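You operate a simulated robot arm through the tools that you are given. There is no shell and no other tool.

You run a simulated two-armed robot. Do the job below in one go: nothing can be reset, and whatever is moved stays where it is left.

TASK
Pump the filter to 2 bar, run the hold test, log the result, then vent the rig.
Fine: port knob to FILTER (it stays), vent shut; HOLD once, then the button that the display names, once.
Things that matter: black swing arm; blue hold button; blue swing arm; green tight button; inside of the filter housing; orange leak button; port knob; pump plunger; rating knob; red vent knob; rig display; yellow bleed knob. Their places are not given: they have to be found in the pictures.

The check looks at the end state, three seconds after you hand in, the way a careful person would. Anything else that was tipped, shoved, dropped, spilled or broken makes it a failure.

THE ROBOT
Two 7-joint arms with fingered hands on one trunk that stands fixed in place. Base frame: the origin is at the foot of the trunk, x ahead of it, y to its left, z up; the work surface is at about z = 900. Units: mm, degrees, N and s.
The left shoulder is at [50, 214, 869], the right one opposite. With the tool pointing down near the work surface each hand reaches from about 320 to 860 mm from the base axis, measured 20 degrees to its own side. Payload 3 kg a hand.
Tool frame (each hand has its own): the origin (TCP) lies between the finger pads and is the grasp point; the fingertips stand 26 mm ahead of it; z points along the fingers, y is the line along which they close. The gripper opens to 132 mm. The gripper's body begins 73 mm behind the TCP. The gripper is a hand of 3 fingers: y runs from the thumb to the fingers, the wrist lies at [0, 0, -229] in the tool frame, and closing takes about 1.5 s.
Orientation is that of the tool frame in the base frame, as [roll, pitch, yaw] about the fixed x, y, z axes, in that order (R = Rz(yaw) Ry(pitch) Rx(roll)). With the fingers straight down and closing along the base's y, the tool's x points along the base's -x, its y along +y and its z along -z.

THE INTERFACE
- The arms move only by the tool nudge_tool. It takes "left_rows", "right_rows" or both (then of equal length, played together; a hand with none holds still); each is a list of rows, each a list of 6 numbers: the turn, a rotation vector about the tool's x, y, z in degrees, then the shift along the tool's x, y, z in mm. In form: [[wx, wy, wz, x, y, z], ...]. A call has 1 to 20 rows; each row shifts and turns the commanded pose from where the row before left it, along the tool's axes as they then stand. "left_gripper" and "right_gripper" are, for a hand that has rows, the closure in counts, from 0 (fully open) to 255 (shut), set as the call begins (left out, the last holds). Rows are played at 5 a second. More than 50 mm and 8.6 degrees between two rows, or a gripper value outside its range, and nothing of the call is played. A pose out of reach is approached as far as the arm can. The call stops where the force on the tool passes 40 N (or 10 N more than at its start, if that is more) or the arm is blocked; 0.2 s more then pass. Each finger travels about 72 mm/s and halts on what it meets, pressing with about 31 N; the grip force reading is that of the motor and also rises with nothing between the fingers. The clock runs only during rows and for 0.2 s after the last one: add rows that do not move to give the fingers time. The reply holds the time, the measured pose of the TCP, the force on the tool along the base axes, the opening and the grip force, in the units named above and with some noise, with the torque about the TCP (base axes, N m) and any sound that the robot's microphone picked up.
- Cameras (640 x 400 px; columns grow to the right, rows downward): "scene" is now at [32.4, 2, 1519.5]; the picture's right is [-0.04, -1.00, 0.00], its down [-0.60, 0.02, -0.80] and it looks along [0.80, -0.03, -0.60] (base axes); focal length 320 px, centre (320, 200). "left" rides on the left gripper at [-62, 3, -92] in its tool frame; the picture's right is [-0.05, -1.00, 0.00], its down [0.83, -0.04, -0.56] and it looks along [0.55, -0.03, 0.83] (tool axes); focal length 230 px, centre (320, 200). "right" rides on the right gripper at [61, 3, -92] in its tool frame; the picture's right is [-0.05, 1.00, 0.00], its down [-0.83, -0.04, -0.56] and it looks along [-0.55, -0.03, 0.83] (tool axes); focal length 230 px, centre (320, 200).
- camera(camera): a new picture of that camera. It takes no simulated time.
- curl_fingers(finger1, finger2, thumb_bend, hand): sets how far each is bent, from 0 (flat) to 1 (curled in); at 0.3 the hand is open as for a grip, at 0.7 the pads meet at the TCP. One left out holds its place. A second passes; each finger stops where it meets its share of the squeeze, and holds until it gets a number again. A gripper value or a shape takes the hand back. It gives what a move gives, with no picture; readings hold the bend of each and the force on the fingers (four entries, about 0 where the hand has none), thumb and palm.
- preshape(shape, hand): the hand has 3 fingers and takes this shape, open, in about a second: jaw (thumb against the fingers, like two jaws); tri (thumb and two fingers); tip (a fingertip pinch); poke (one finger out to press); point (the index stretched); flat (the hand flat); cup (the hand cupped); fist (a fist). The gripper value then closes the fingers along that shape, each until it touches; the sizes above hold for jaw. It gives what a move gives, with no picture.
- head_to(pan, tilt): turns the head with the scene camera to pan (to the left, within 86 degrees either way) and tilt (down, from -29 to 69), counted from straight ahead of the robot. It gives what a move gives.
- point_at(camera, pixels): for up to 12 pixels [column, row] of the newest picture of that camera ("zoom" is the newest enlarged one), the place [x, y, z] in the base frame of the surface seen there, good to about 3 mm, but the place of the scene camera against the robot may be out by one fixed shift of up to 18 mm in any direction. It takes no simulated time.
- enlarge(camera, box): a new picture of the part [left, top, right, bottom] of that camera's present view, enlarged. It takes no simulated time.
- close_job(): hands the job in; it is judged then, once.

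Open the grippers and draw the arms clear of the work before you hand the job in, unless the task says otherwise.

The tools are called after "Request:" as a command line: name --argument value ..., lists and objects as JSON in quotes. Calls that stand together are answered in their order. nudge_tool: Moves the arms, as the interface text tells. Its arguments: {"type":"object","properties":{"left_rows":{"type":"array","items":{"type":"array","items":{"type":"number"}}},"left_gripper":{"type":"number"},"right_rows":{"type":"array","items":{"type":"array","items":{"type":"number"}}},"right_gripper":{"type":"number"}},"required":[]} The other tools are called the same way: preshape (shape, hand) gives the hand a shape; curl_fingers (finger1, finger2, thumb_bend, hand) moves the fingers one by one; head_to (pan, tilt) turns the head that bears the scene camera; camera (camera) takes a picture; point_at (camera, pixels) gives the place of the surface under pixels of a picture; enlarge (camera, box) takes an enlarged picture of a part of a camera's view; close_job () hands the job in.

At the start:

```text
t: 0.0
left_position: [416.1, 129.2, 1266.8]
left_tcp_rot: [-180.0, 0.1, 172.5]
left_ft_force: [-0.8, 0.1, -0.3]
left_ft_torque: [0.01, 0.0, -0.01]
left_finger_gap: 132.0
left_grasp_force: 0.0
left_shape: jaw
left_bend: [0.3, 0.3, 0.3]
left_finger forces: [0.0, 0.0, 0.0, 0.0, 0.0, 0.0]
right_position: [454.4, -279.2, 1213.6]
right_tcp_rot: [-180.0, -0.1, 172.6]
right_ft_force: [0.0, 0.6, -1.1]
right_ft_torque: [-0.01, -0.05, 0.0]
right_finger_gap: 131.7
right_grasp_force: 0.1
right_shape: jaw
right_bend: [0.3, 0.3, 0.3]
right_finger forces: [0.0, 0.1, 0.1, 0.1, 0.0, 0.0]
head pan, tilt: [-2.0, 37.2]
```

scene: 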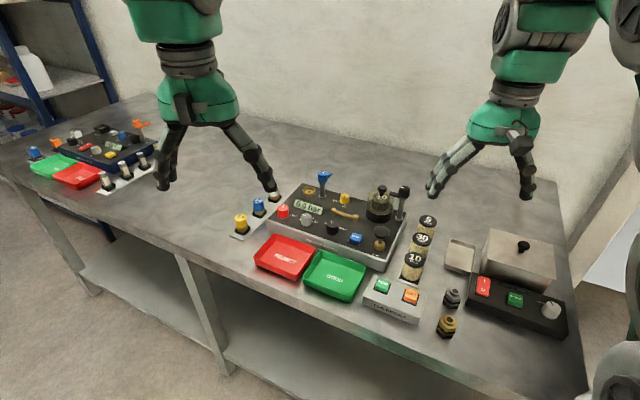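
right: 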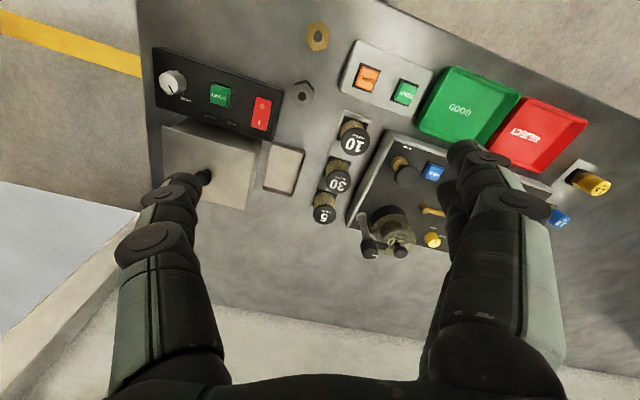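
left: 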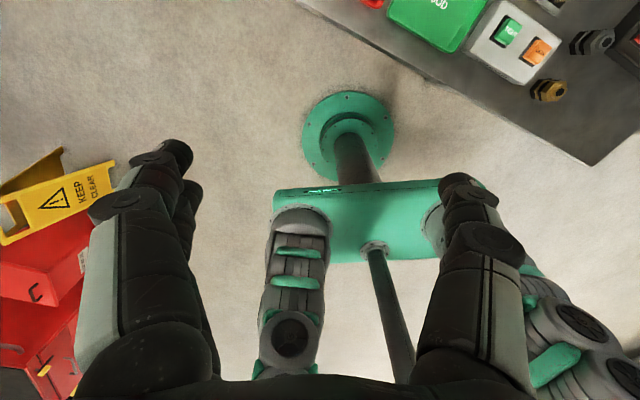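

The scene picture shows the rig at about columns 265-410, rows 170-270, with display at (308,206). I enlarge it to read the labels.

Request:
enlarge --camera "scene" --box '[255, 160, 425, 275]'

Request:
enlarge --camera "scene" --box '[340, 190, 580, 350]'

Request:
enlarge --camera "scene" --box '[20, 110, 180, 210]'

```text
3.48 times, centred on (340, 218) of scene
```

zoom: 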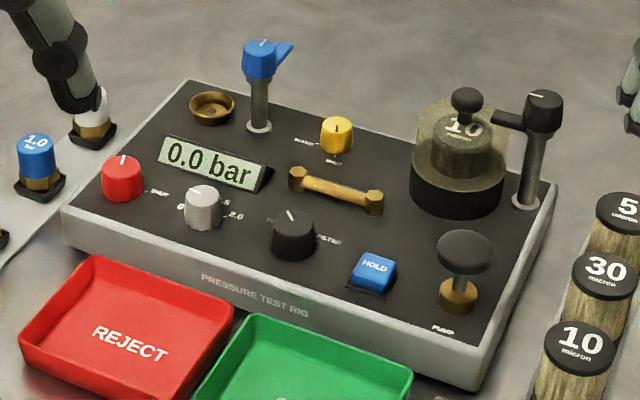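

```text
2.50 times, centred on (460, 270) of scene
```

zoom: 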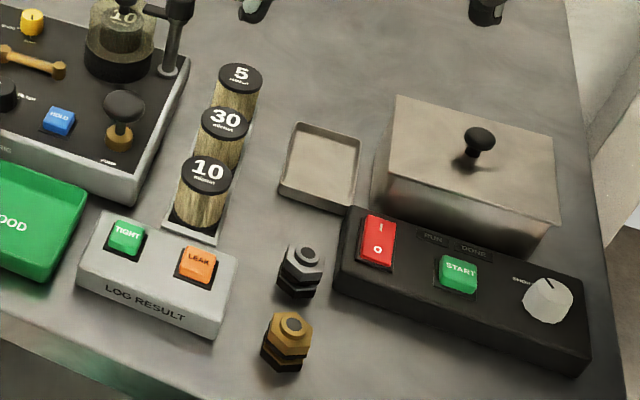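

```text
4.00 times, centred on (100, 160) of scene
```

zoom: 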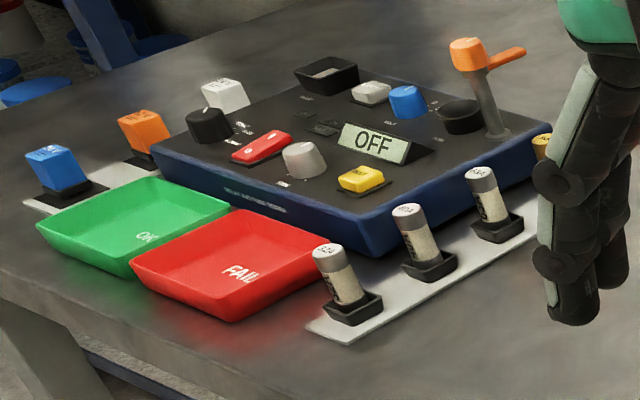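

The rig has a display reading 0.0 bar, red vent at zoom (122,180), rating knob (200,207), port knob (292,237), HOLD (374,271), pump (462,255). I enlarge smaller parts to read the labels and pointers.

Request:
enlarge --camera "scene" --box '[268, 190, 328, 230]'

Request:
enlarge --camera "scene" --box '[320, 185, 380, 250]'

Request:
enlarge --camera "scene" --box '[355, 175, 415, 260]'

```text
10.00 times, centred on (298, 210) of scene
```

zoom: 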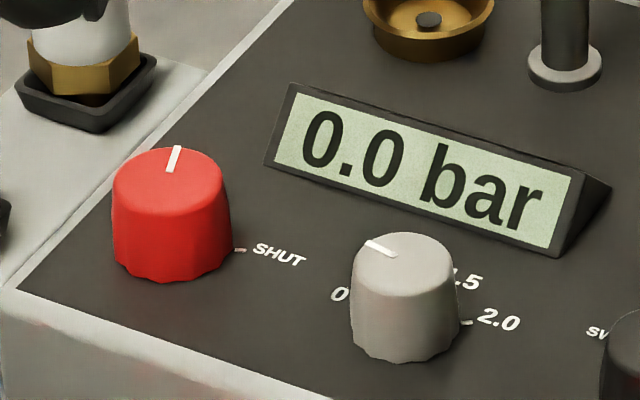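

```text
6.15 times, centred on (350, 218) of scene
```

zoom: 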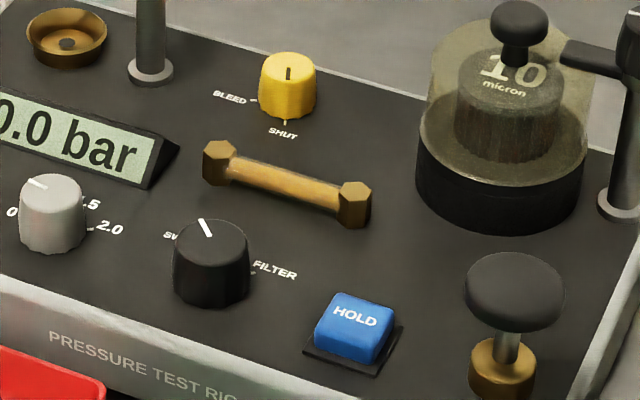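

```text
4.71 times, centred on (385, 218) of scene
```

zoom: 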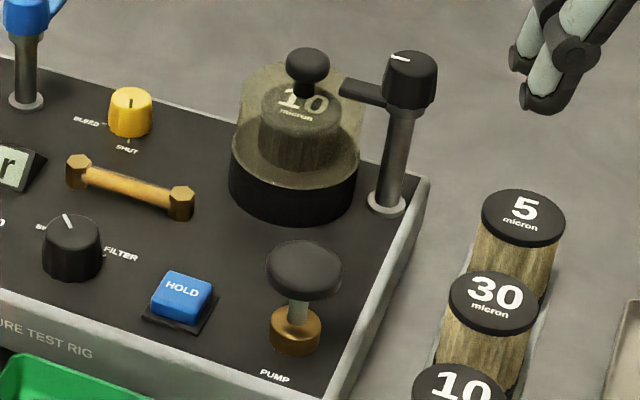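

The vent mark points away from SHUT, the port knob mark points left-back rather than at FILTER. I measure the places of all rig items from the scene view before moving.

Request:
enlarge --camera "scene" --box '[260, 165, 420, 265]'

Request:
point_at --camera "scene" --pixels '[[282, 207], [305, 217], [332, 226], [345, 197], [355, 236], [379, 230], [380, 188], [404, 190], [324, 175], [383, 285], [411, 296], [308, 206]]'

```text
4.00 times, centred on (340, 215) of scene
```

zoom: 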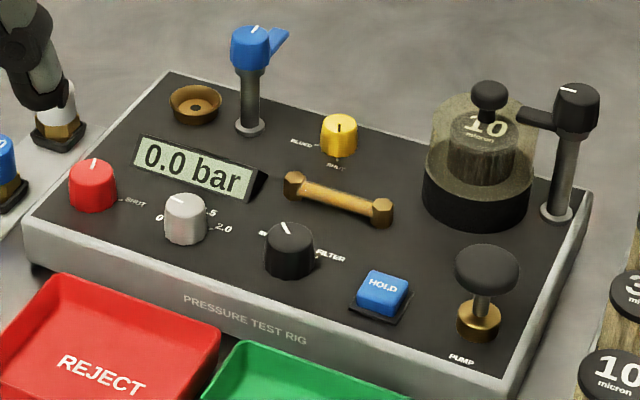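

```text
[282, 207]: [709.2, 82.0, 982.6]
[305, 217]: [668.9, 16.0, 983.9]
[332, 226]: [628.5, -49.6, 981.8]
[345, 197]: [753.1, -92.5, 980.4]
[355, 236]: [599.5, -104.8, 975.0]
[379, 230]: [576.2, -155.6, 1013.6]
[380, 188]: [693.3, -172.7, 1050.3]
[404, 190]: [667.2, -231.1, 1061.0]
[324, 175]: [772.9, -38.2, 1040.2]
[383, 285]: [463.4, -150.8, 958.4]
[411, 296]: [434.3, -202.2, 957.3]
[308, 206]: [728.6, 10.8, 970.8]
```

The rig lies turned about 31° clockwise, with the vent at about (709,82,983) and the pump at (576,-156,1014) by the scene camera. I move the right hand up and over the rig to see it from above with its own camera, and form the poke shape.

Request:
nudge_tool --right_rows '[[0, 0, 0, 0, 0, -40], [0, 0, 0, 0, 40, -20], [0, 0, 0, 10, 40, 0], [0, 0, 0, 10, 40, 0], [0, 0, 0, 10, 20, 0], [0, 0, 0, 0, 0, 0]]'

Request:
preshape --shape "poke" --hand "right"

Request:
camera --camera "right"

Request:
camera --camera "scene"

```text
t: 1.4
left_position: [416.2, 129.7, 1266.0]
left_tcp_rot: [-179.9, 0.0, 172.5]
left_ft_force: [0.1, -0.1, -0.7]
left_ft_torque: [0.02, -0.01, 0.02]
left_finger_gap: 131.9
left_grasp_force: 0.0
left_shape: jaw
left_bend: [0.3, 0.3, 0.3]
left_finger forces: [0.0, 0.0, 0.1, 0.1, 0.0, 0.0]
right_position: [442.5, -135.8, 1273.0]
right_tcp_rot: [180.0, 0.1, 172.5]
right_ft_force: [0.8, 0.6, 0.2]
right_ft_torque: [0.0, 0.01, -0.02]
right_finger_gap: 131.9
right_grasp_force: 0.0
right_shape: jaw
right_bend: [0.3, 0.3, 0.3]
right_finger forces: [0.1, 0.1, 0.0, 0.1, 0.1, 0.0]
head pan, tilt: [-2.0, 37.2]
```

```text
t: 2.3
left_position: [417.7, 128.1, 1266.9]
left_tcp_rot: [-179.9, 0.0, 172.6]
left_ft_force: [0.6, 0.6, 0.6]
left_ft_torque: [0.02, -0.03, 0.02]
left_finger_gap: 131.8
left_grasp_force: 0.2
left_shape: jaw
left_bend: [0.3, 0.3, 0.3]
left_finger forces: [0.0, 0.0, 0.0, 0.1, 0.1, 0.0]
right_position: [443.8, -135.7, 1273.6]
right_tcp_rot: [-180.0, -0.1, 172.5]
right_ft_force: [-0.4, -0.6, -1.3]
right_ft_torque: [-0.02, 0.0, -0.01]
right_finger_gap: 0.0
right_grasp_force: 0.1
right_shape: poke
right_bend: [1.0, 1.0, 0.45]
right_finger forces: [0.0, 0.0, 0.0, 0.0, 0.1, 0.1]
head pan, tilt: [-2.0, 37.2]
```

```text
taken
```

right: 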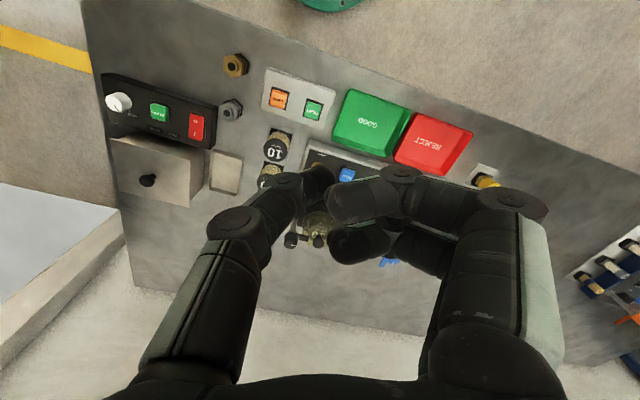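

```text
taken
```

scene: 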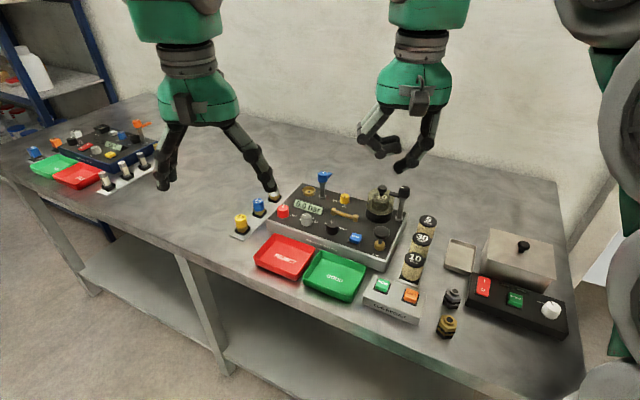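

The curled fingers hide the rig in the right picture (rows 160-260), so I move the hand forward so that the rig falls in the upper half of its view.

Request:
nudge_tool --right_rows '[[0, 0, 0, -40, 12, 10], [0, 0, 0, -40, 12, 10], [0, 0, 0, -40, 12, 10], [0, 0, 0, -40, 12, 10], [0, 0, 0, 0, 0, 0]]'

Request:
camera --camera "right"

```text
t: 3.5
left_position: [416.7, 128.0, 1266.6]
left_tcp_rot: [179.9, 0.0, 172.5]
left_ft_force: [-0.5, -0.9, 0.0]
left_ft_torque: [-0.01, -0.01, 0.04]
left_finger_gap: 131.9
left_grasp_force: 0.1
left_shape: jaw
left_bend: [0.3, 0.3, 0.3]
left_finger forces: [0.1, 0.1, 0.0, 0.0, 0.1, 0.1]
right_position: [610.8, -110.9, 1213.3]
right_tcp_rot: [180.0, 0.2, 172.4]
right_ft_force: [-0.3, 0.2, 0.0]
right_ft_torque: [-0.01, 0.03, -0.01]
right_finger_gap: 0.0
right_grasp_force: 0.1
right_shape: poke
right_bend: [1.0, 1.0, 0.45]
right_finger forces: [0.0, 0.1, 0.1, 0.1, 0.0, 0.0]
right hand out of reach, approached as far as the arm can: row 3
head pan, tilt: [-2.0, 37.2]
```

```text
taken
```

right: 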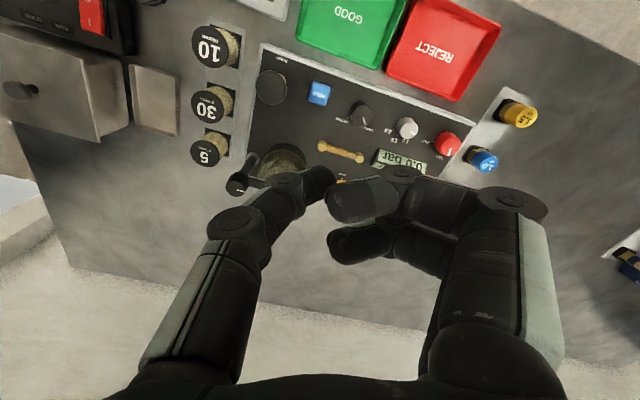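

Now the front controls show at rows 70-190. I enlarge that part and measure with the hand camera, which has no fixed shift.

Request:
enlarge --camera "right" --box '[240, 60, 480, 200]'

Request:
point_at --camera "right" --pixels '[[446, 144], [407, 127], [361, 114], [319, 92], [271, 86], [237, 186], [400, 160], [253, 180]]'

Request:
enlarge --camera "right" --box '[220, 120, 380, 220]'

```text
2.67 times, centred on (360, 130) of right
```

zoom: 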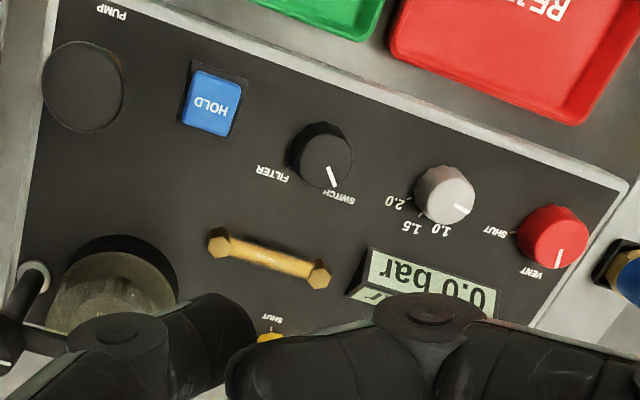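

```text
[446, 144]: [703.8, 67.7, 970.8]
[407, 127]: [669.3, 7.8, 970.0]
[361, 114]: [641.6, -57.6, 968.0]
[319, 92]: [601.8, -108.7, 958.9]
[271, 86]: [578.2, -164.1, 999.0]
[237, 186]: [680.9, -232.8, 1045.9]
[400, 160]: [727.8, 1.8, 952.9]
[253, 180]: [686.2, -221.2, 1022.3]
```

```text
4.00 times, centred on (300, 170) of right
```

zoom: 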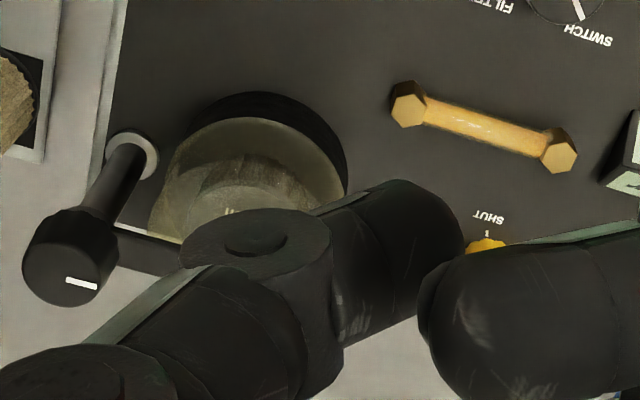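

The vent mark points to VENT (rig back), SHUT lies to the rig's right; the port mark points to SWITCH. I enlarge each knob closely to get angles.

Request:
enlarge --camera "right" --box '[330, 95, 390, 145]'

Request:
point_at --camera "zoom" --pixels '[[100, 100], [100, 300], [320, 350], [500, 330], [560, 150], [320, 60]]'

Request:
enlarge --camera "right" --box '[415, 120, 475, 170]'

```text
8.00 times, centred on (360, 120) of right
```

zoom: 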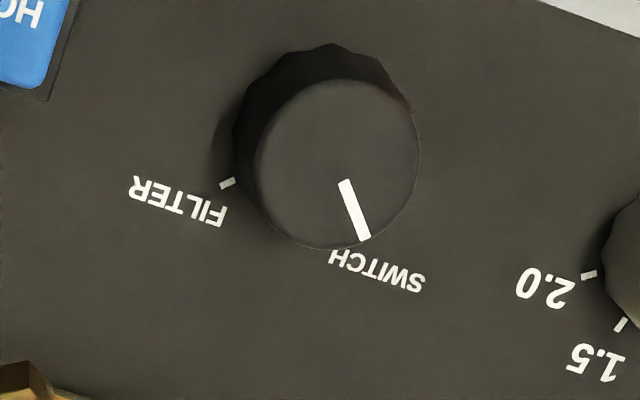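

```text
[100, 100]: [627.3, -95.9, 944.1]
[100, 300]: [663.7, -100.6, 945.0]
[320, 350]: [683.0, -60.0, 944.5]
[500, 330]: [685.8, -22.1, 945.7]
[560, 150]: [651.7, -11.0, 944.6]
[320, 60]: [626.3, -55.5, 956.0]
```

```text
8.00 times, centred on (445, 145) of right
```

zoom: 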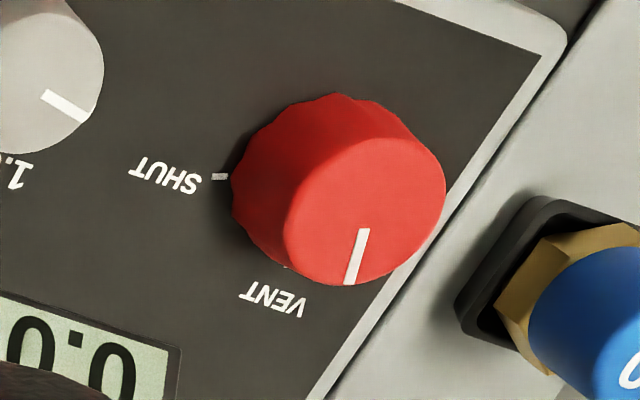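

The port's FILTER tick is at zoom (228,184) and its mark points to SWITCH, so it needs about 80° clockwise; vent needs about 85-90° clockwise to SHUT. Now I check the bleed knob, lid and black swing arm from the scene.

Request:
enlarge --camera "scene" --box '[360, 178, 416, 224]'

Request:
enlarge --camera "scene" --box '[325, 180, 365, 215]'

```text
8.70 times, centred on (388, 201) of scene
```

zoom: 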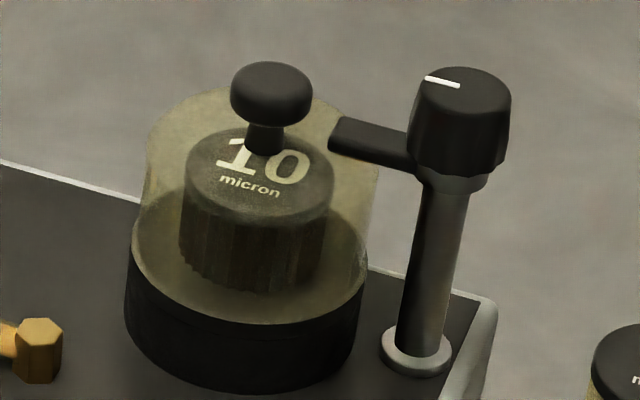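

```text
11.43 times, centred on (345, 198) of scene
```

zoom: 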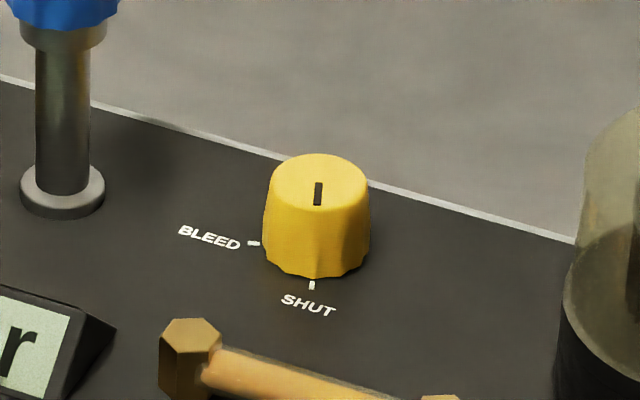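

The bleed mark goes from the knob's centre to SHUT and the black arm's mark points over the lid, so both are already right. I set the right hand to the tip shape to see how its fingers lie for gripping knobs.

Request:
preshape --shape "tip" --hand "right"

Request:
camera --camera "right"

Request:
enlarge --camera "scene" --box '[240, 40, 480, 240]'

```text
t: 4.4
left_position: [417.5, 127.8, 1267.0]
left_tcp_rot: [-180.0, 0.1, 172.6]
left_ft_force: [-0.1, 0.3, 0.2]
left_ft_torque: [0.02, 0.01, 0.02]
left_finger_gap: 132.0
left_grasp_force: 0.0
left_shape: jaw
left_bend: [0.3, 0.3, 0.3]
left_finger forces: [0.0, 0.0, 0.0, 0.0, 0.0, 0.0]
right_position: [610.4, -111.2, 1213.2]
right_tcp_rot: [-180.0, 0.0, 172.5]
right_ft_force: [-0.3, -0.2, -0.6]
right_ft_torque: [-0.01, 0.0, -0.02]
right_finger_gap: 131.9
right_grasp_force: 0.1
right_shape: tip
right_bend: [0.3, 0.3, 0.3]
right_finger forces: [0.0, 0.0, 0.0, 0.1, 0.1, 0.1]
head pan, tilt: [-2.0, 37.2]
```

```text
taken
```

right: 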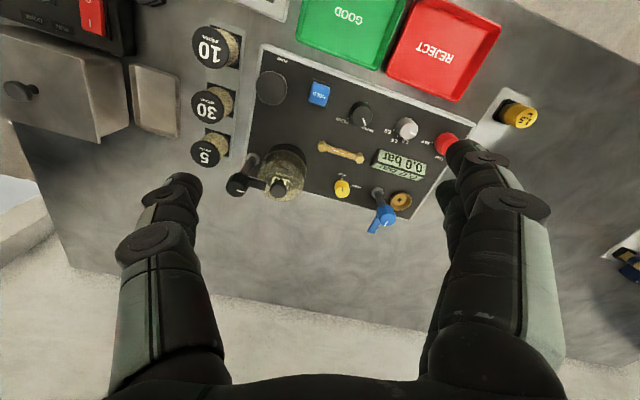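

```text
2.00 times, centred on (360, 140) of scene
```

zoom: 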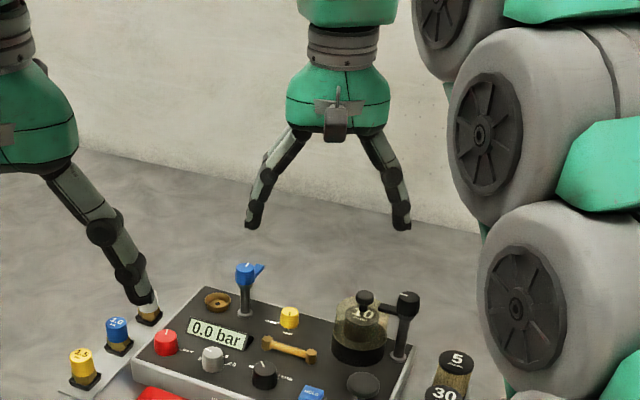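

With the fingers open the whole rig is visible at columns 240-450, rows 45-235. I enlarge it and measure the key points with the hand camera.

Request:
enlarge --camera "right" --box '[220, 130, 430, 240]'

Request:
point_at --camera "right" --pixels '[[361, 115], [320, 93], [271, 86], [383, 218], [278, 188], [342, 188], [340, 153], [401, 200], [447, 144], [237, 186], [249, 100], [380, 105]]'

Request:
enlarge --camera "right" --box '[330, 95, 390, 145]'

Request:
point_at --camera "zoom" --pixels '[[338, 120], [338, 163], [338, 210], [290, 163], [390, 163], [360, 225], [346, 185], [228, 184], [20, 20], [100, 200]]'

```text
3.05 times, centred on (325, 185) of right
```

zoom: 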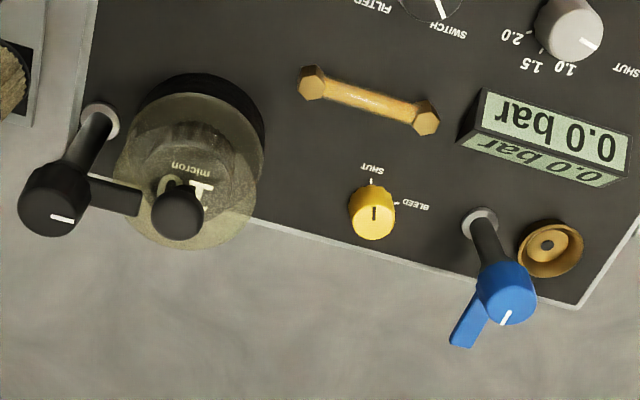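

```text
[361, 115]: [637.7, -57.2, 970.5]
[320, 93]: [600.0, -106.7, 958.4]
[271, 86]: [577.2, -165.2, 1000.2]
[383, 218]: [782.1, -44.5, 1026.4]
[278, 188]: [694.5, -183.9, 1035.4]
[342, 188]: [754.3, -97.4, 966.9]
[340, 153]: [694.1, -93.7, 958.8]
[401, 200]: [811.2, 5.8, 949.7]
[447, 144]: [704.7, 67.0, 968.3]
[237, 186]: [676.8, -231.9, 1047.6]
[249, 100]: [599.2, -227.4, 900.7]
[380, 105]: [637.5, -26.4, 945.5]
```

```text
8.00 times, centred on (360, 120) of right
```

zoom: 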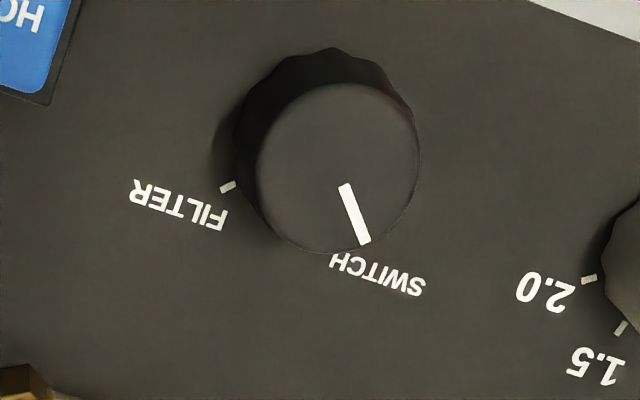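

```text
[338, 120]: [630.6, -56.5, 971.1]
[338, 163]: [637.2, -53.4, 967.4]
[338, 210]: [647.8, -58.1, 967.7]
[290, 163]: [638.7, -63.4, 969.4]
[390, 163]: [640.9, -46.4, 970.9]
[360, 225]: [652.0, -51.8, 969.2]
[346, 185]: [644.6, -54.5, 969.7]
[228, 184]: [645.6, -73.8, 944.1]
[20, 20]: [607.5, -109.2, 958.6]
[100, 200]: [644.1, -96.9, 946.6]
```

I look closer at the yellow bleed knob's mark around (342,190) and the vent around (447,145) in the right view.

Request:
enlarge --camera "right" --box '[322, 170, 366, 215]'

Request:
enlarge --camera "right" --box '[232, 150, 316, 220]'

Request:
enlarge --camera "right" --box '[420, 120, 470, 160]'

Request:
point_at --camera "zoom" --pixels '[[290, 250], [360, 190], [360, 150], [360, 230], [330, 200], [400, 200], [160, 230], [140, 100]]'

```text
8.89 times, centred on (344, 192) of right
```

zoom: 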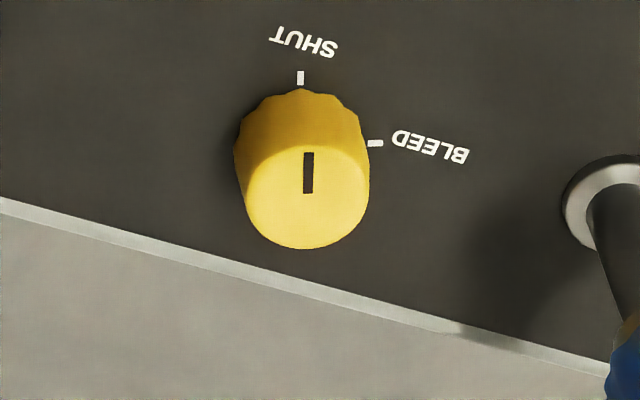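

```text
5.71 times, centred on (274, 185) of right
```

zoom: 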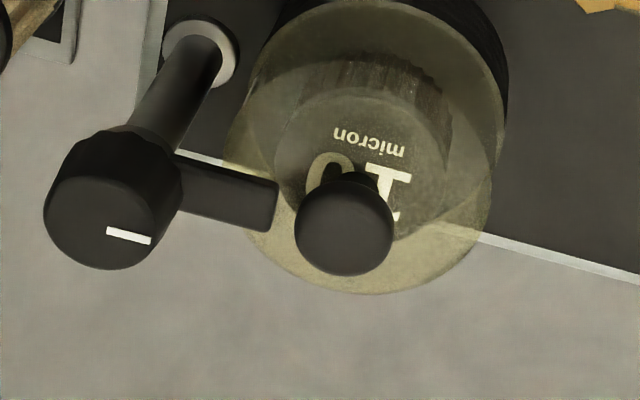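

```text
10.00 times, centred on (445, 140) of right
```

zoom: 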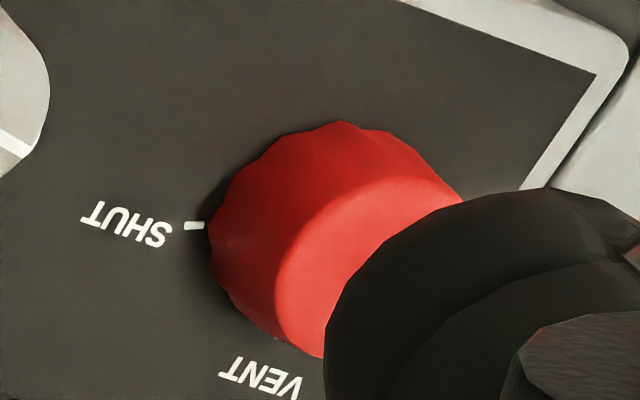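

```text
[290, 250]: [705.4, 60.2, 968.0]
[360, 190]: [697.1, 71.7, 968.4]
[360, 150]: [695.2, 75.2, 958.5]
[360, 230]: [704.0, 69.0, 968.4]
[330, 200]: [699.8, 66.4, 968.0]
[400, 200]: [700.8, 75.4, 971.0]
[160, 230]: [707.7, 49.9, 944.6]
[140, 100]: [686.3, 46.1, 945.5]
```

The bleed mark clearly points to SHUT and the black arm lies over the lid, so those stay untouched. I set the right hand to jaw and move it above the port knob at about (639,-55), part closed.

Request:
preshape --shape "jaw" --hand "right"

Request:
nudge_tool --right_rows '[[0, 0, 0, -10, 30, 20], [0, 0, 0, -11, 29, 30], [0, 0, 0, 0, 0, 30], [0, 0, 0, 0, 0, 20], [0, 0, 0, 0, 0, 0]]' --right_gripper 130

Request:
camera --camera "right"

Request:
camera --camera "scene"

```text
t: 5.3
left_position: [416.1, 128.5, 1266.7]
left_tcp_rot: [-179.9, 0.1, 172.5]
left_ft_force: [0.2, -0.1, -0.1]
left_ft_torque: [0.0, -0.01, 0.03]
left_finger_gap: 131.8
left_grasp_force: 0.1
left_shape: jaw
left_bend: [0.3, 0.3, 0.3]
left_finger forces: [0.0, 0.0, 0.1, 0.0, 0.0, 0.0]
right_position: [609.5, -111.3, 1212.7]
right_tcp_rot: [-180.0, -0.1, 172.5]
right_ft_force: [0.3, 0.4, -0.4]
right_ft_torque: [0.02, -0.01, -0.03]
right_finger_gap: 131.7
right_grasp_force: 0.1
right_shape: jaw
right_bend: [0.3, 0.3, 0.3]
right_finger forces: [0.0, 0.1, 0.0, 0.0, 0.0, 0.0]
head pan, tilt: [-2.0, 37.2]
```

```text
t: 6.5
left_position: [417.0, 128.4, 1267.3]
left_tcp_rot: [-180.0, 0.0, 172.5]
left_ft_force: [-0.3, 0.4, 0.3]
left_ft_torque: [0.01, -0.02, -0.01]
left_finger_gap: 131.8
left_grasp_force: 0.1
left_shape: jaw
left_bend: [0.3, 0.3, 0.3]
left_finger forces: [0.0, 0.0, 0.0, 0.1, 0.1, 0.0]
right_position: [638.6, -55.1, 1113.3]
right_tcp_rot: [179.9, 0.0, 172.5]
right_ft_force: [1.0, -0.2, 0.0]
right_ft_torque: [0.0, -0.03, 0.0]
right_finger_gap: 65.2
right_grasp_force: 0.0
right_shape: jaw
right_bend: [0.73, 0.73, 0.7]
right_finger forces: [0.0, 0.0, 0.1, 0.0, 0.1, 0.0]
head pan, tilt: [-2.0, 37.2]
```

```text
taken
```

right: 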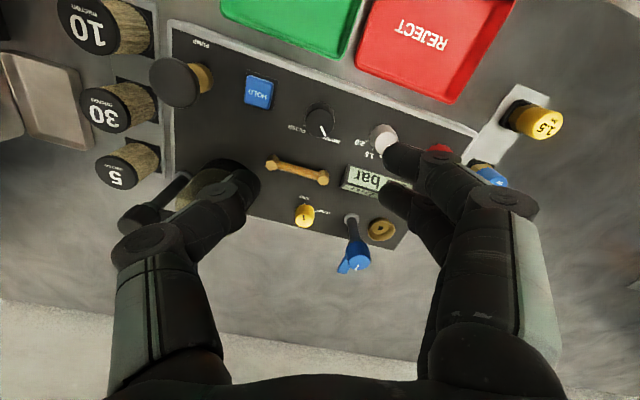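

```text
taken
```

scene: 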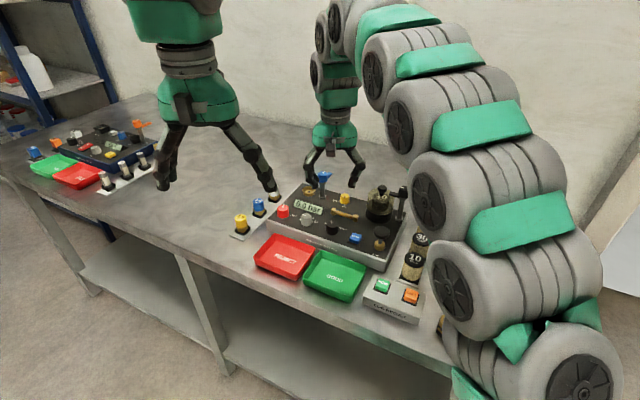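

The port knob sits at (321,118) in the right view, just where the tool axis projects, so the hand is centred over it. I test in the air whether the wrist can turn 85° clockwise.

Request:
enlarge --camera "right" --box '[296, 95, 346, 145]'

Request:
nudge_tool --right_rows '[[0, 0, 8.5, 0, 0, 0], [0, 0, 8.5, 0, 0, 0], [0, 0, 8.5, 0, 0, 0], [0, 0, 8.5, 0, 0, 0], [0, 0, 8.5, 0, 0, 0], [0, 0, 8.5, 0, 0, 0], [0, 0, 8.5, 0, 0, 0], [0, 0, 8.5, 0, 0, 0], [0, 0, 8.5, 0, 0, 0], [0, 0, 8.5, 0, 0, 0], [0, 0, 0, 0, 0, 0]]'

Request:
camera --camera "scene"

```text
8.00 times, centred on (321, 120) of right
```

zoom: 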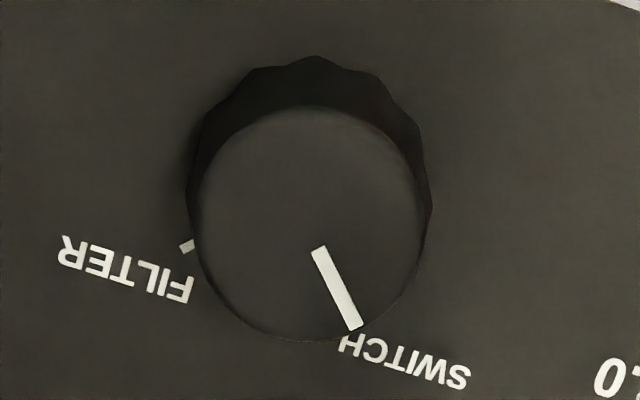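

```text
t: 8.9
left_position: [418.2, 128.1, 1266.7]
left_tcp_rot: [-180.0, -0.1, 172.5]
left_ft_force: [0.1, -0.4, -0.3]
left_ft_torque: [0.02, 0.02, -0.03]
left_finger_gap: 132.2
left_grasp_force: 0.0
left_shape: jaw
left_bend: [0.3, 0.3, 0.3]
left_finger forces: [0.0, 0.0, 0.1, 0.0, 0.0, 0.0]
right_position: [638.9, -54.7, 1112.4]
right_tcp_rot: [179.9, 0.0, 87.5]
right_ft_force: [-0.6, -0.3, -0.1]
right_ft_torque: [0.01, -0.01, 0.0]
right_finger_gap: 65.2
right_grasp_force: 0.0
right_shape: jaw
right_bend: [0.73, 0.73, 0.7]
right_finger forces: [0.1, 0.1, 0.0, 0.1, 0.0, 0.1]
head pan, tilt: [-2.0, 37.2]
```

```text
taken
```

scene: 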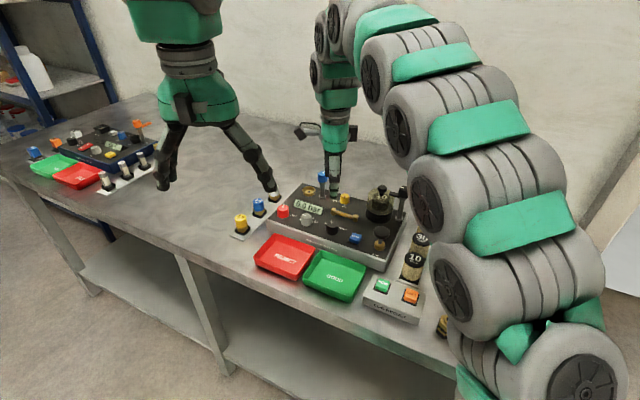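

The wrist turns freely to yaw 87.5. I take a picture from this second direction to fix the knob centre better.

Request:
camera --camera "right"

Request:
enlarge --camera "right" --box '[280, 90, 360, 140]'

```text
taken
```

right: 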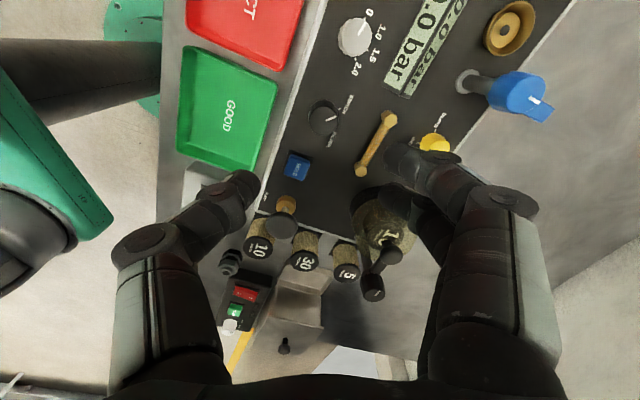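

```text
8.00 times, centred on (320, 115) of right
```

zoom: 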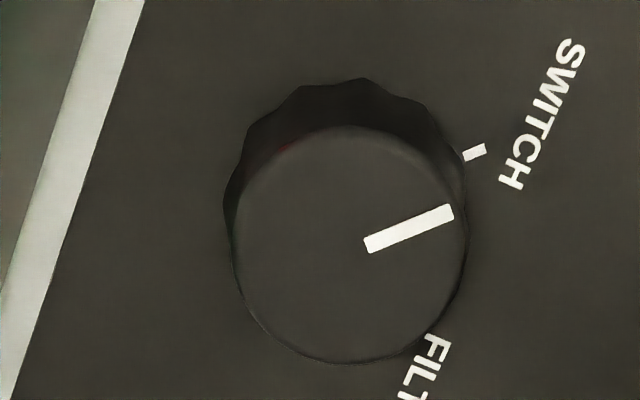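

Both views put the port knob's centre at about (642.4,-56.5), top at 969.5. I turn back, shift onto that centre and lower to TCP z about 1000 with the fingers open 65 mm.

Request:
nudge_tool --right_rows '[[0, 0, -8.5, 0, 0, 0], [0, 0, -8.5, 0, 0, 0], [0, 0, -8.5, 0, 0, 0], [0, 0, -8.5, 0, 0, 0], [0, 0, -8.5, 0, 0, 0], [0, 0, -8.5, 0, 0, 0], [0, 0, -8.5, 0, 0, 0], [0, 0, -8.5, 0, 0, 0], [0, 0, -8.5, 0, 0, 0], [0, 0, -8.5, 0, 0, 0], [0, 0, 0, -3.7, -1.3, 0], [0, 0, 0, 0, 0, 30], [0, 0, 0, 0, 0, 30], [0, 0, 0, 0, 0, 30], [0, 0, 0, 0, 0, 22], [0, 0, 0, 0, 0, 0]]'

Request:
camera --camera "right"

Request:
enlarge --camera "scene" --box '[250, 100, 430, 270]'

```text
t: 12.3
left_position: [416.8, 128.6, 1266.4]
left_tcp_rot: [180.0, 0.0, 172.5]
left_ft_force: [-0.1, 0.2, 0.4]
left_ft_torque: [-0.02, 0.02, -0.02]
left_finger_gap: 131.9
left_grasp_force: 0.0
left_shape: jaw
left_bend: [0.3, 0.3, 0.3]
left_finger forces: [0.1, 0.0, 0.1, 0.0, 0.0, 0.0]
right_position: [641.7, -55.7, 999.2]
right_tcp_rot: [-180.0, 0.0, 172.5]
right_ft_force: [0.6, -0.5, -0.2]
right_ft_torque: [0.02, -0.03, -0.03]
right_finger_gap: 65.4
right_grasp_force: 0.0
right_shape: jaw
right_bend: [0.73, 0.73, 0.7]
right_finger forces: [0.0, 0.0, 0.1, 0.1, 0.1, 0.0]
head pan, tilt: [-2.0, 37.2]
```

```text
taken
```

right: 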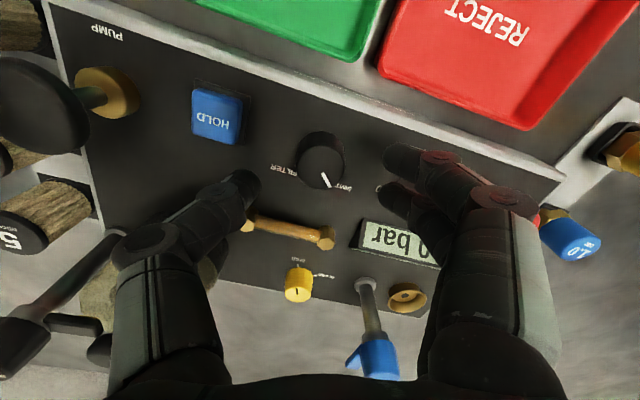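

```text
2.35 times, centred on (340, 185) of scene
```

zoom: 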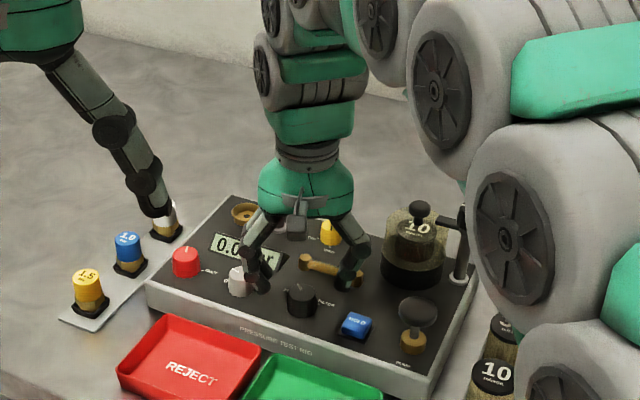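

The fingertips straddle the knob: thumb tip (248,180), fingers (400,158) and (395,195), knob top near (321,165). I check the centring closely before the last descent.

Request:
enlarge --camera "right" --box '[240, 120, 400, 220]'

```text
4.00 times, centred on (320, 170) of right
```

zoom: 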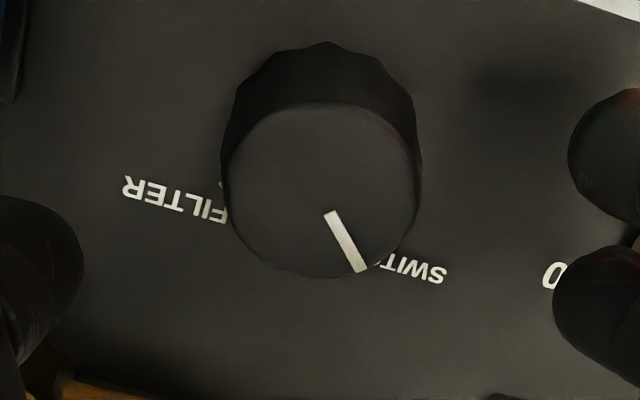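

The knob is within about 1.5 mm of the axis and the fingers have room on both sides. I lower 24 mm so the tips sit just above the panel.

Request:
nudge_tool --right_rows '[[0, 0, 0, 1, 0, 8], [0, 0, 0, 0, 0, 8], [0, 0, 0, 0, 0, 8], [0, 0, 0, 0, 0, 0]]'

Request:
camera --camera "right"

```text
t: 13.3
left_position: [416.3, 128.6, 1265.4]
left_tcp_rot: [179.9, 0.0, 172.5]
left_ft_force: [-0.3, -0.2, 0.3]
left_ft_torque: [-0.01, 0.01, 0.02]
left_finger_gap: 131.7
left_grasp_force: 0.1
left_shape: jaw
left_bend: [0.3, 0.3, 0.3]
left_finger forces: [0.0, 0.1, 0.0, 0.1, 0.0, 0.0]
right_position: [641.1, -55.3, 975.6]
right_tcp_rot: [180.0, 0.1, 172.5]
right_ft_force: [0.0, -1.0, 0.7]
right_ft_torque: [0.01, 0.05, 0.0]
right_finger_gap: 65.5
right_grasp_force: 0.2
right_shape: jaw
right_bend: [0.73, 0.73, 0.7]
right_finger forces: [0.0, 0.0, 0.0, 0.1, 0.0, 0.0]
head pan, tilt: [-2.0, 37.2]
```

```text
taken
```

right: 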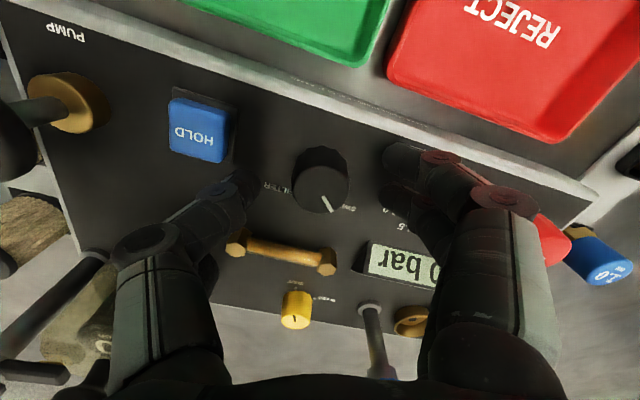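

No contact so far and both sides are clear. I close the fingers on the port knob.

Request:
nudge_tool --right_rows '[[0, 0, 0, 0, 0, 0], [0, 0, 0, 0, 0, 0], [0, 0, 0, 0, 0, 0], [0, 0, 0, 0, 0, 0], [0, 0, 0, 0, 0, 0]]' --right_gripper 230

Request:
camera --camera "right"

```text
t: 14.5
left_position: [416.5, 128.6, 1268.0]
left_tcp_rot: [180.0, 0.0, 172.6]
left_ft_force: [0.3, 0.2, -0.5]
left_ft_torque: [0.01, 0.01, 0.0]
left_finger_gap: 131.8
left_grasp_force: 0.0
left_shape: jaw
left_bend: [0.3, 0.3, 0.3]
left_finger forces: [0.0, 0.0, 0.1, 0.1, 0.0, 0.1]
right_position: [640.2, -56.6, 977.4]
right_tcp_rot: [-180.0, 0.0, 172.5]
right_ft_force: [0.1, -0.7, -3.5]
right_ft_torque: [-0.03, -0.01, -0.08]
right_finger_gap: 20.9
right_grasp_force: 30.9
right_shape: jaw
right_bend: [0.72, 0.73, 0.7]
right_finger forces: [13.8, 14.1, 0.1, 0.0, 27.9, 0.0]
head pan, tilt: [-2.0, 37.2]
```

```text
taken
```

right: 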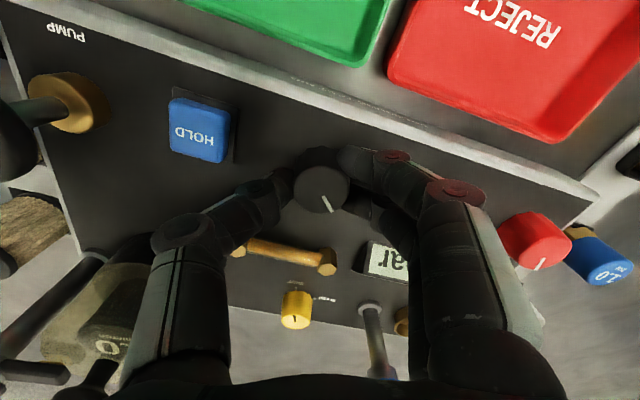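

The grip is balanced (13.8/14.1 against 27.9 N). I turn about the tool axis 40° clockwise and check the readings.

Request:
nudge_tool --right_rows '[[0, 0, 5, 0, 0, 0], [0, 0, 5, 0, 0, 0], [0, 0, 5, 0, 0, 0], [0, 0, 5, 0, 0, 0], [0, 0, 5, 0, 0, 0], [0, 0, 5, 0, 0, 0], [0, 0, 5, 0, 0, 0], [0, 0, 5, 0, 0, 0], [0, 0, 0, 0, 0, 0]]'

Request:
camera --camera "right"

```text
t: 16.5
left_position: [417.9, 129.1, 1266.3]
left_tcp_rot: [-180.0, 0.0, 172.5]
left_ft_force: [-0.3, -0.5, 0.9]
left_ft_torque: [0.04, 0.01, 0.02]
left_finger_gap: 131.9
left_grasp_force: 0.0
left_shape: jaw
left_bend: [0.3, 0.3, 0.3]
left_finger forces: [0.1, 0.0, 0.0, 0.0, 0.0, 0.1]
right_position: [641.3, -55.0, 977.0]
right_tcp_rot: [180.0, 0.0, 132.4]
right_ft_force: [-0.4, 0.0, -5.1]
right_ft_torque: [0.03, -0.04, 0.01]
right_finger_gap: 20.6
right_grasp_force: 31.1
right_shape: jaw
right_bend: [0.72, 0.73, 0.7]
right_finger forces: [14.8, 13.9, 0.0, 0.0, 27.6, 0.1]
head pan, tilt: [-2.0, 37.2]
```

```text
taken
```

right: 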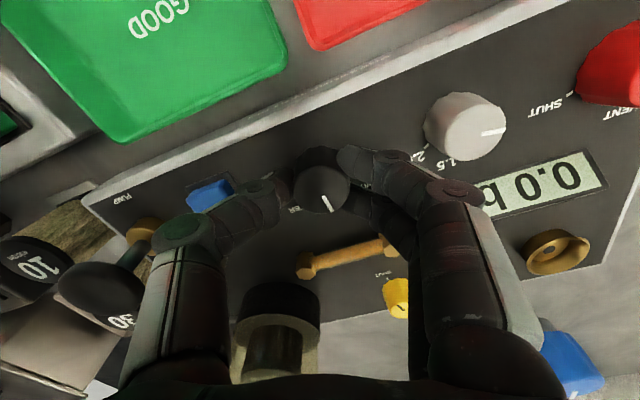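

The knob's mark moves with the hand (still at (328,203)). I turn 48° more to reach FILTER.

Request:
nudge_tool --right_rows '[[0, 0, 5, 0, 0, 0], [0, 0, 5, 0, 0, 0], [0, 0, 5, 0, 0, 0], [0, 0, 5, 0, 0, 0], [0, 0, 5, 0, 0, 0], [0, 0, 5, 0, 0, 0], [0, 0, 5, 0, 0, 0], [0, 0, 5, 0, 0, 0], [0, 0, 4, 0, 0, 0], [0, 0, 4, 0, 0, 0], [0, 0, 0, 0, 0, 0]]'

Request:
camera --camera "right"

```text
t: 18.9
left_position: [415.9, 128.9, 1266.6]
left_tcp_rot: [180.0, 0.0, 172.5]
left_ft_force: [1.0, 0.1, -0.8]
left_ft_torque: [0.02, 0.01, 0.0]
left_finger_gap: 132.0
left_grasp_force: 0.0
left_shape: jaw
left_bend: [0.3, 0.3, 0.3]
left_finger forces: [0.0, 0.0, 0.0, 0.0, 0.0, 0.0]
right_position: [640.6, -55.3, 977.1]
right_tcp_rot: [-180.0, 0.0, 84.4]
right_ft_force: [1.4, 9.1, -5.7]
right_ft_torque: [0.14, -0.09, 0.0]
right_finger_gap: 20.4
right_grasp_force: 31.5
right_shape: jaw
right_bend: [0.72, 0.73, 0.7]
right_finger forces: [17.3, 12.9, 0.0, 0.1, 27.6, 0.0]
head pan, tilt: [-2.0, 37.2]
```

```text
taken
```

right: 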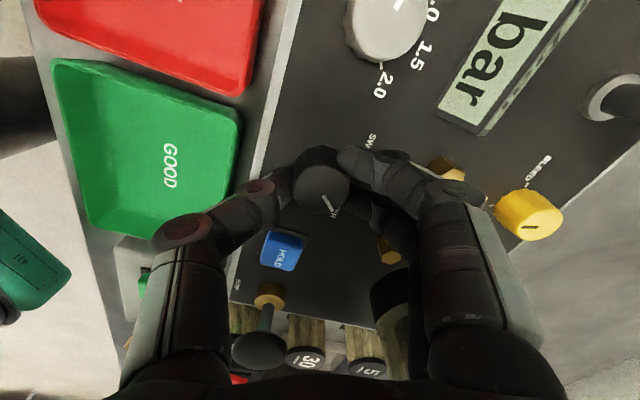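

A side force of 9 N has come up, maybe the knob's stop. I enlarge the knob to see where the mark stands against FILTER.

Request:
enlarge --camera "right" --box '[270, 130, 390, 230]'

Request:
enlarge --camera "scene" --box '[310, 190, 380, 260]'

```text
4.00 times, centred on (330, 180) of right
```

zoom: 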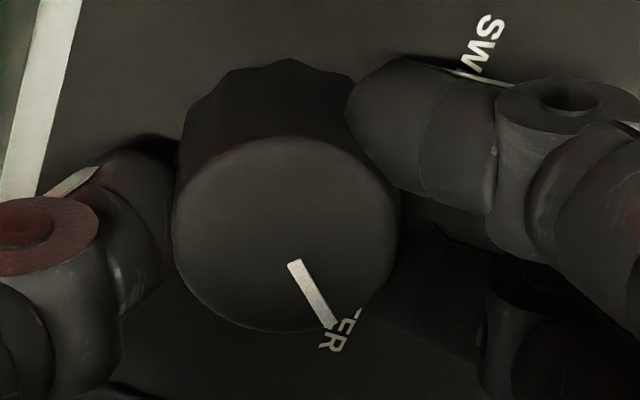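

```text
5.71 times, centred on (345, 225) of scene
```

zoom: 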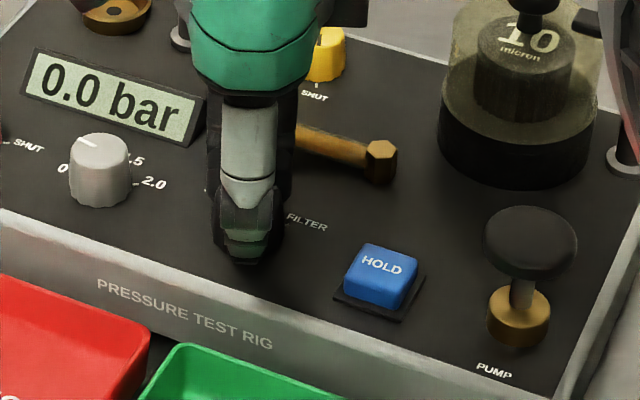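

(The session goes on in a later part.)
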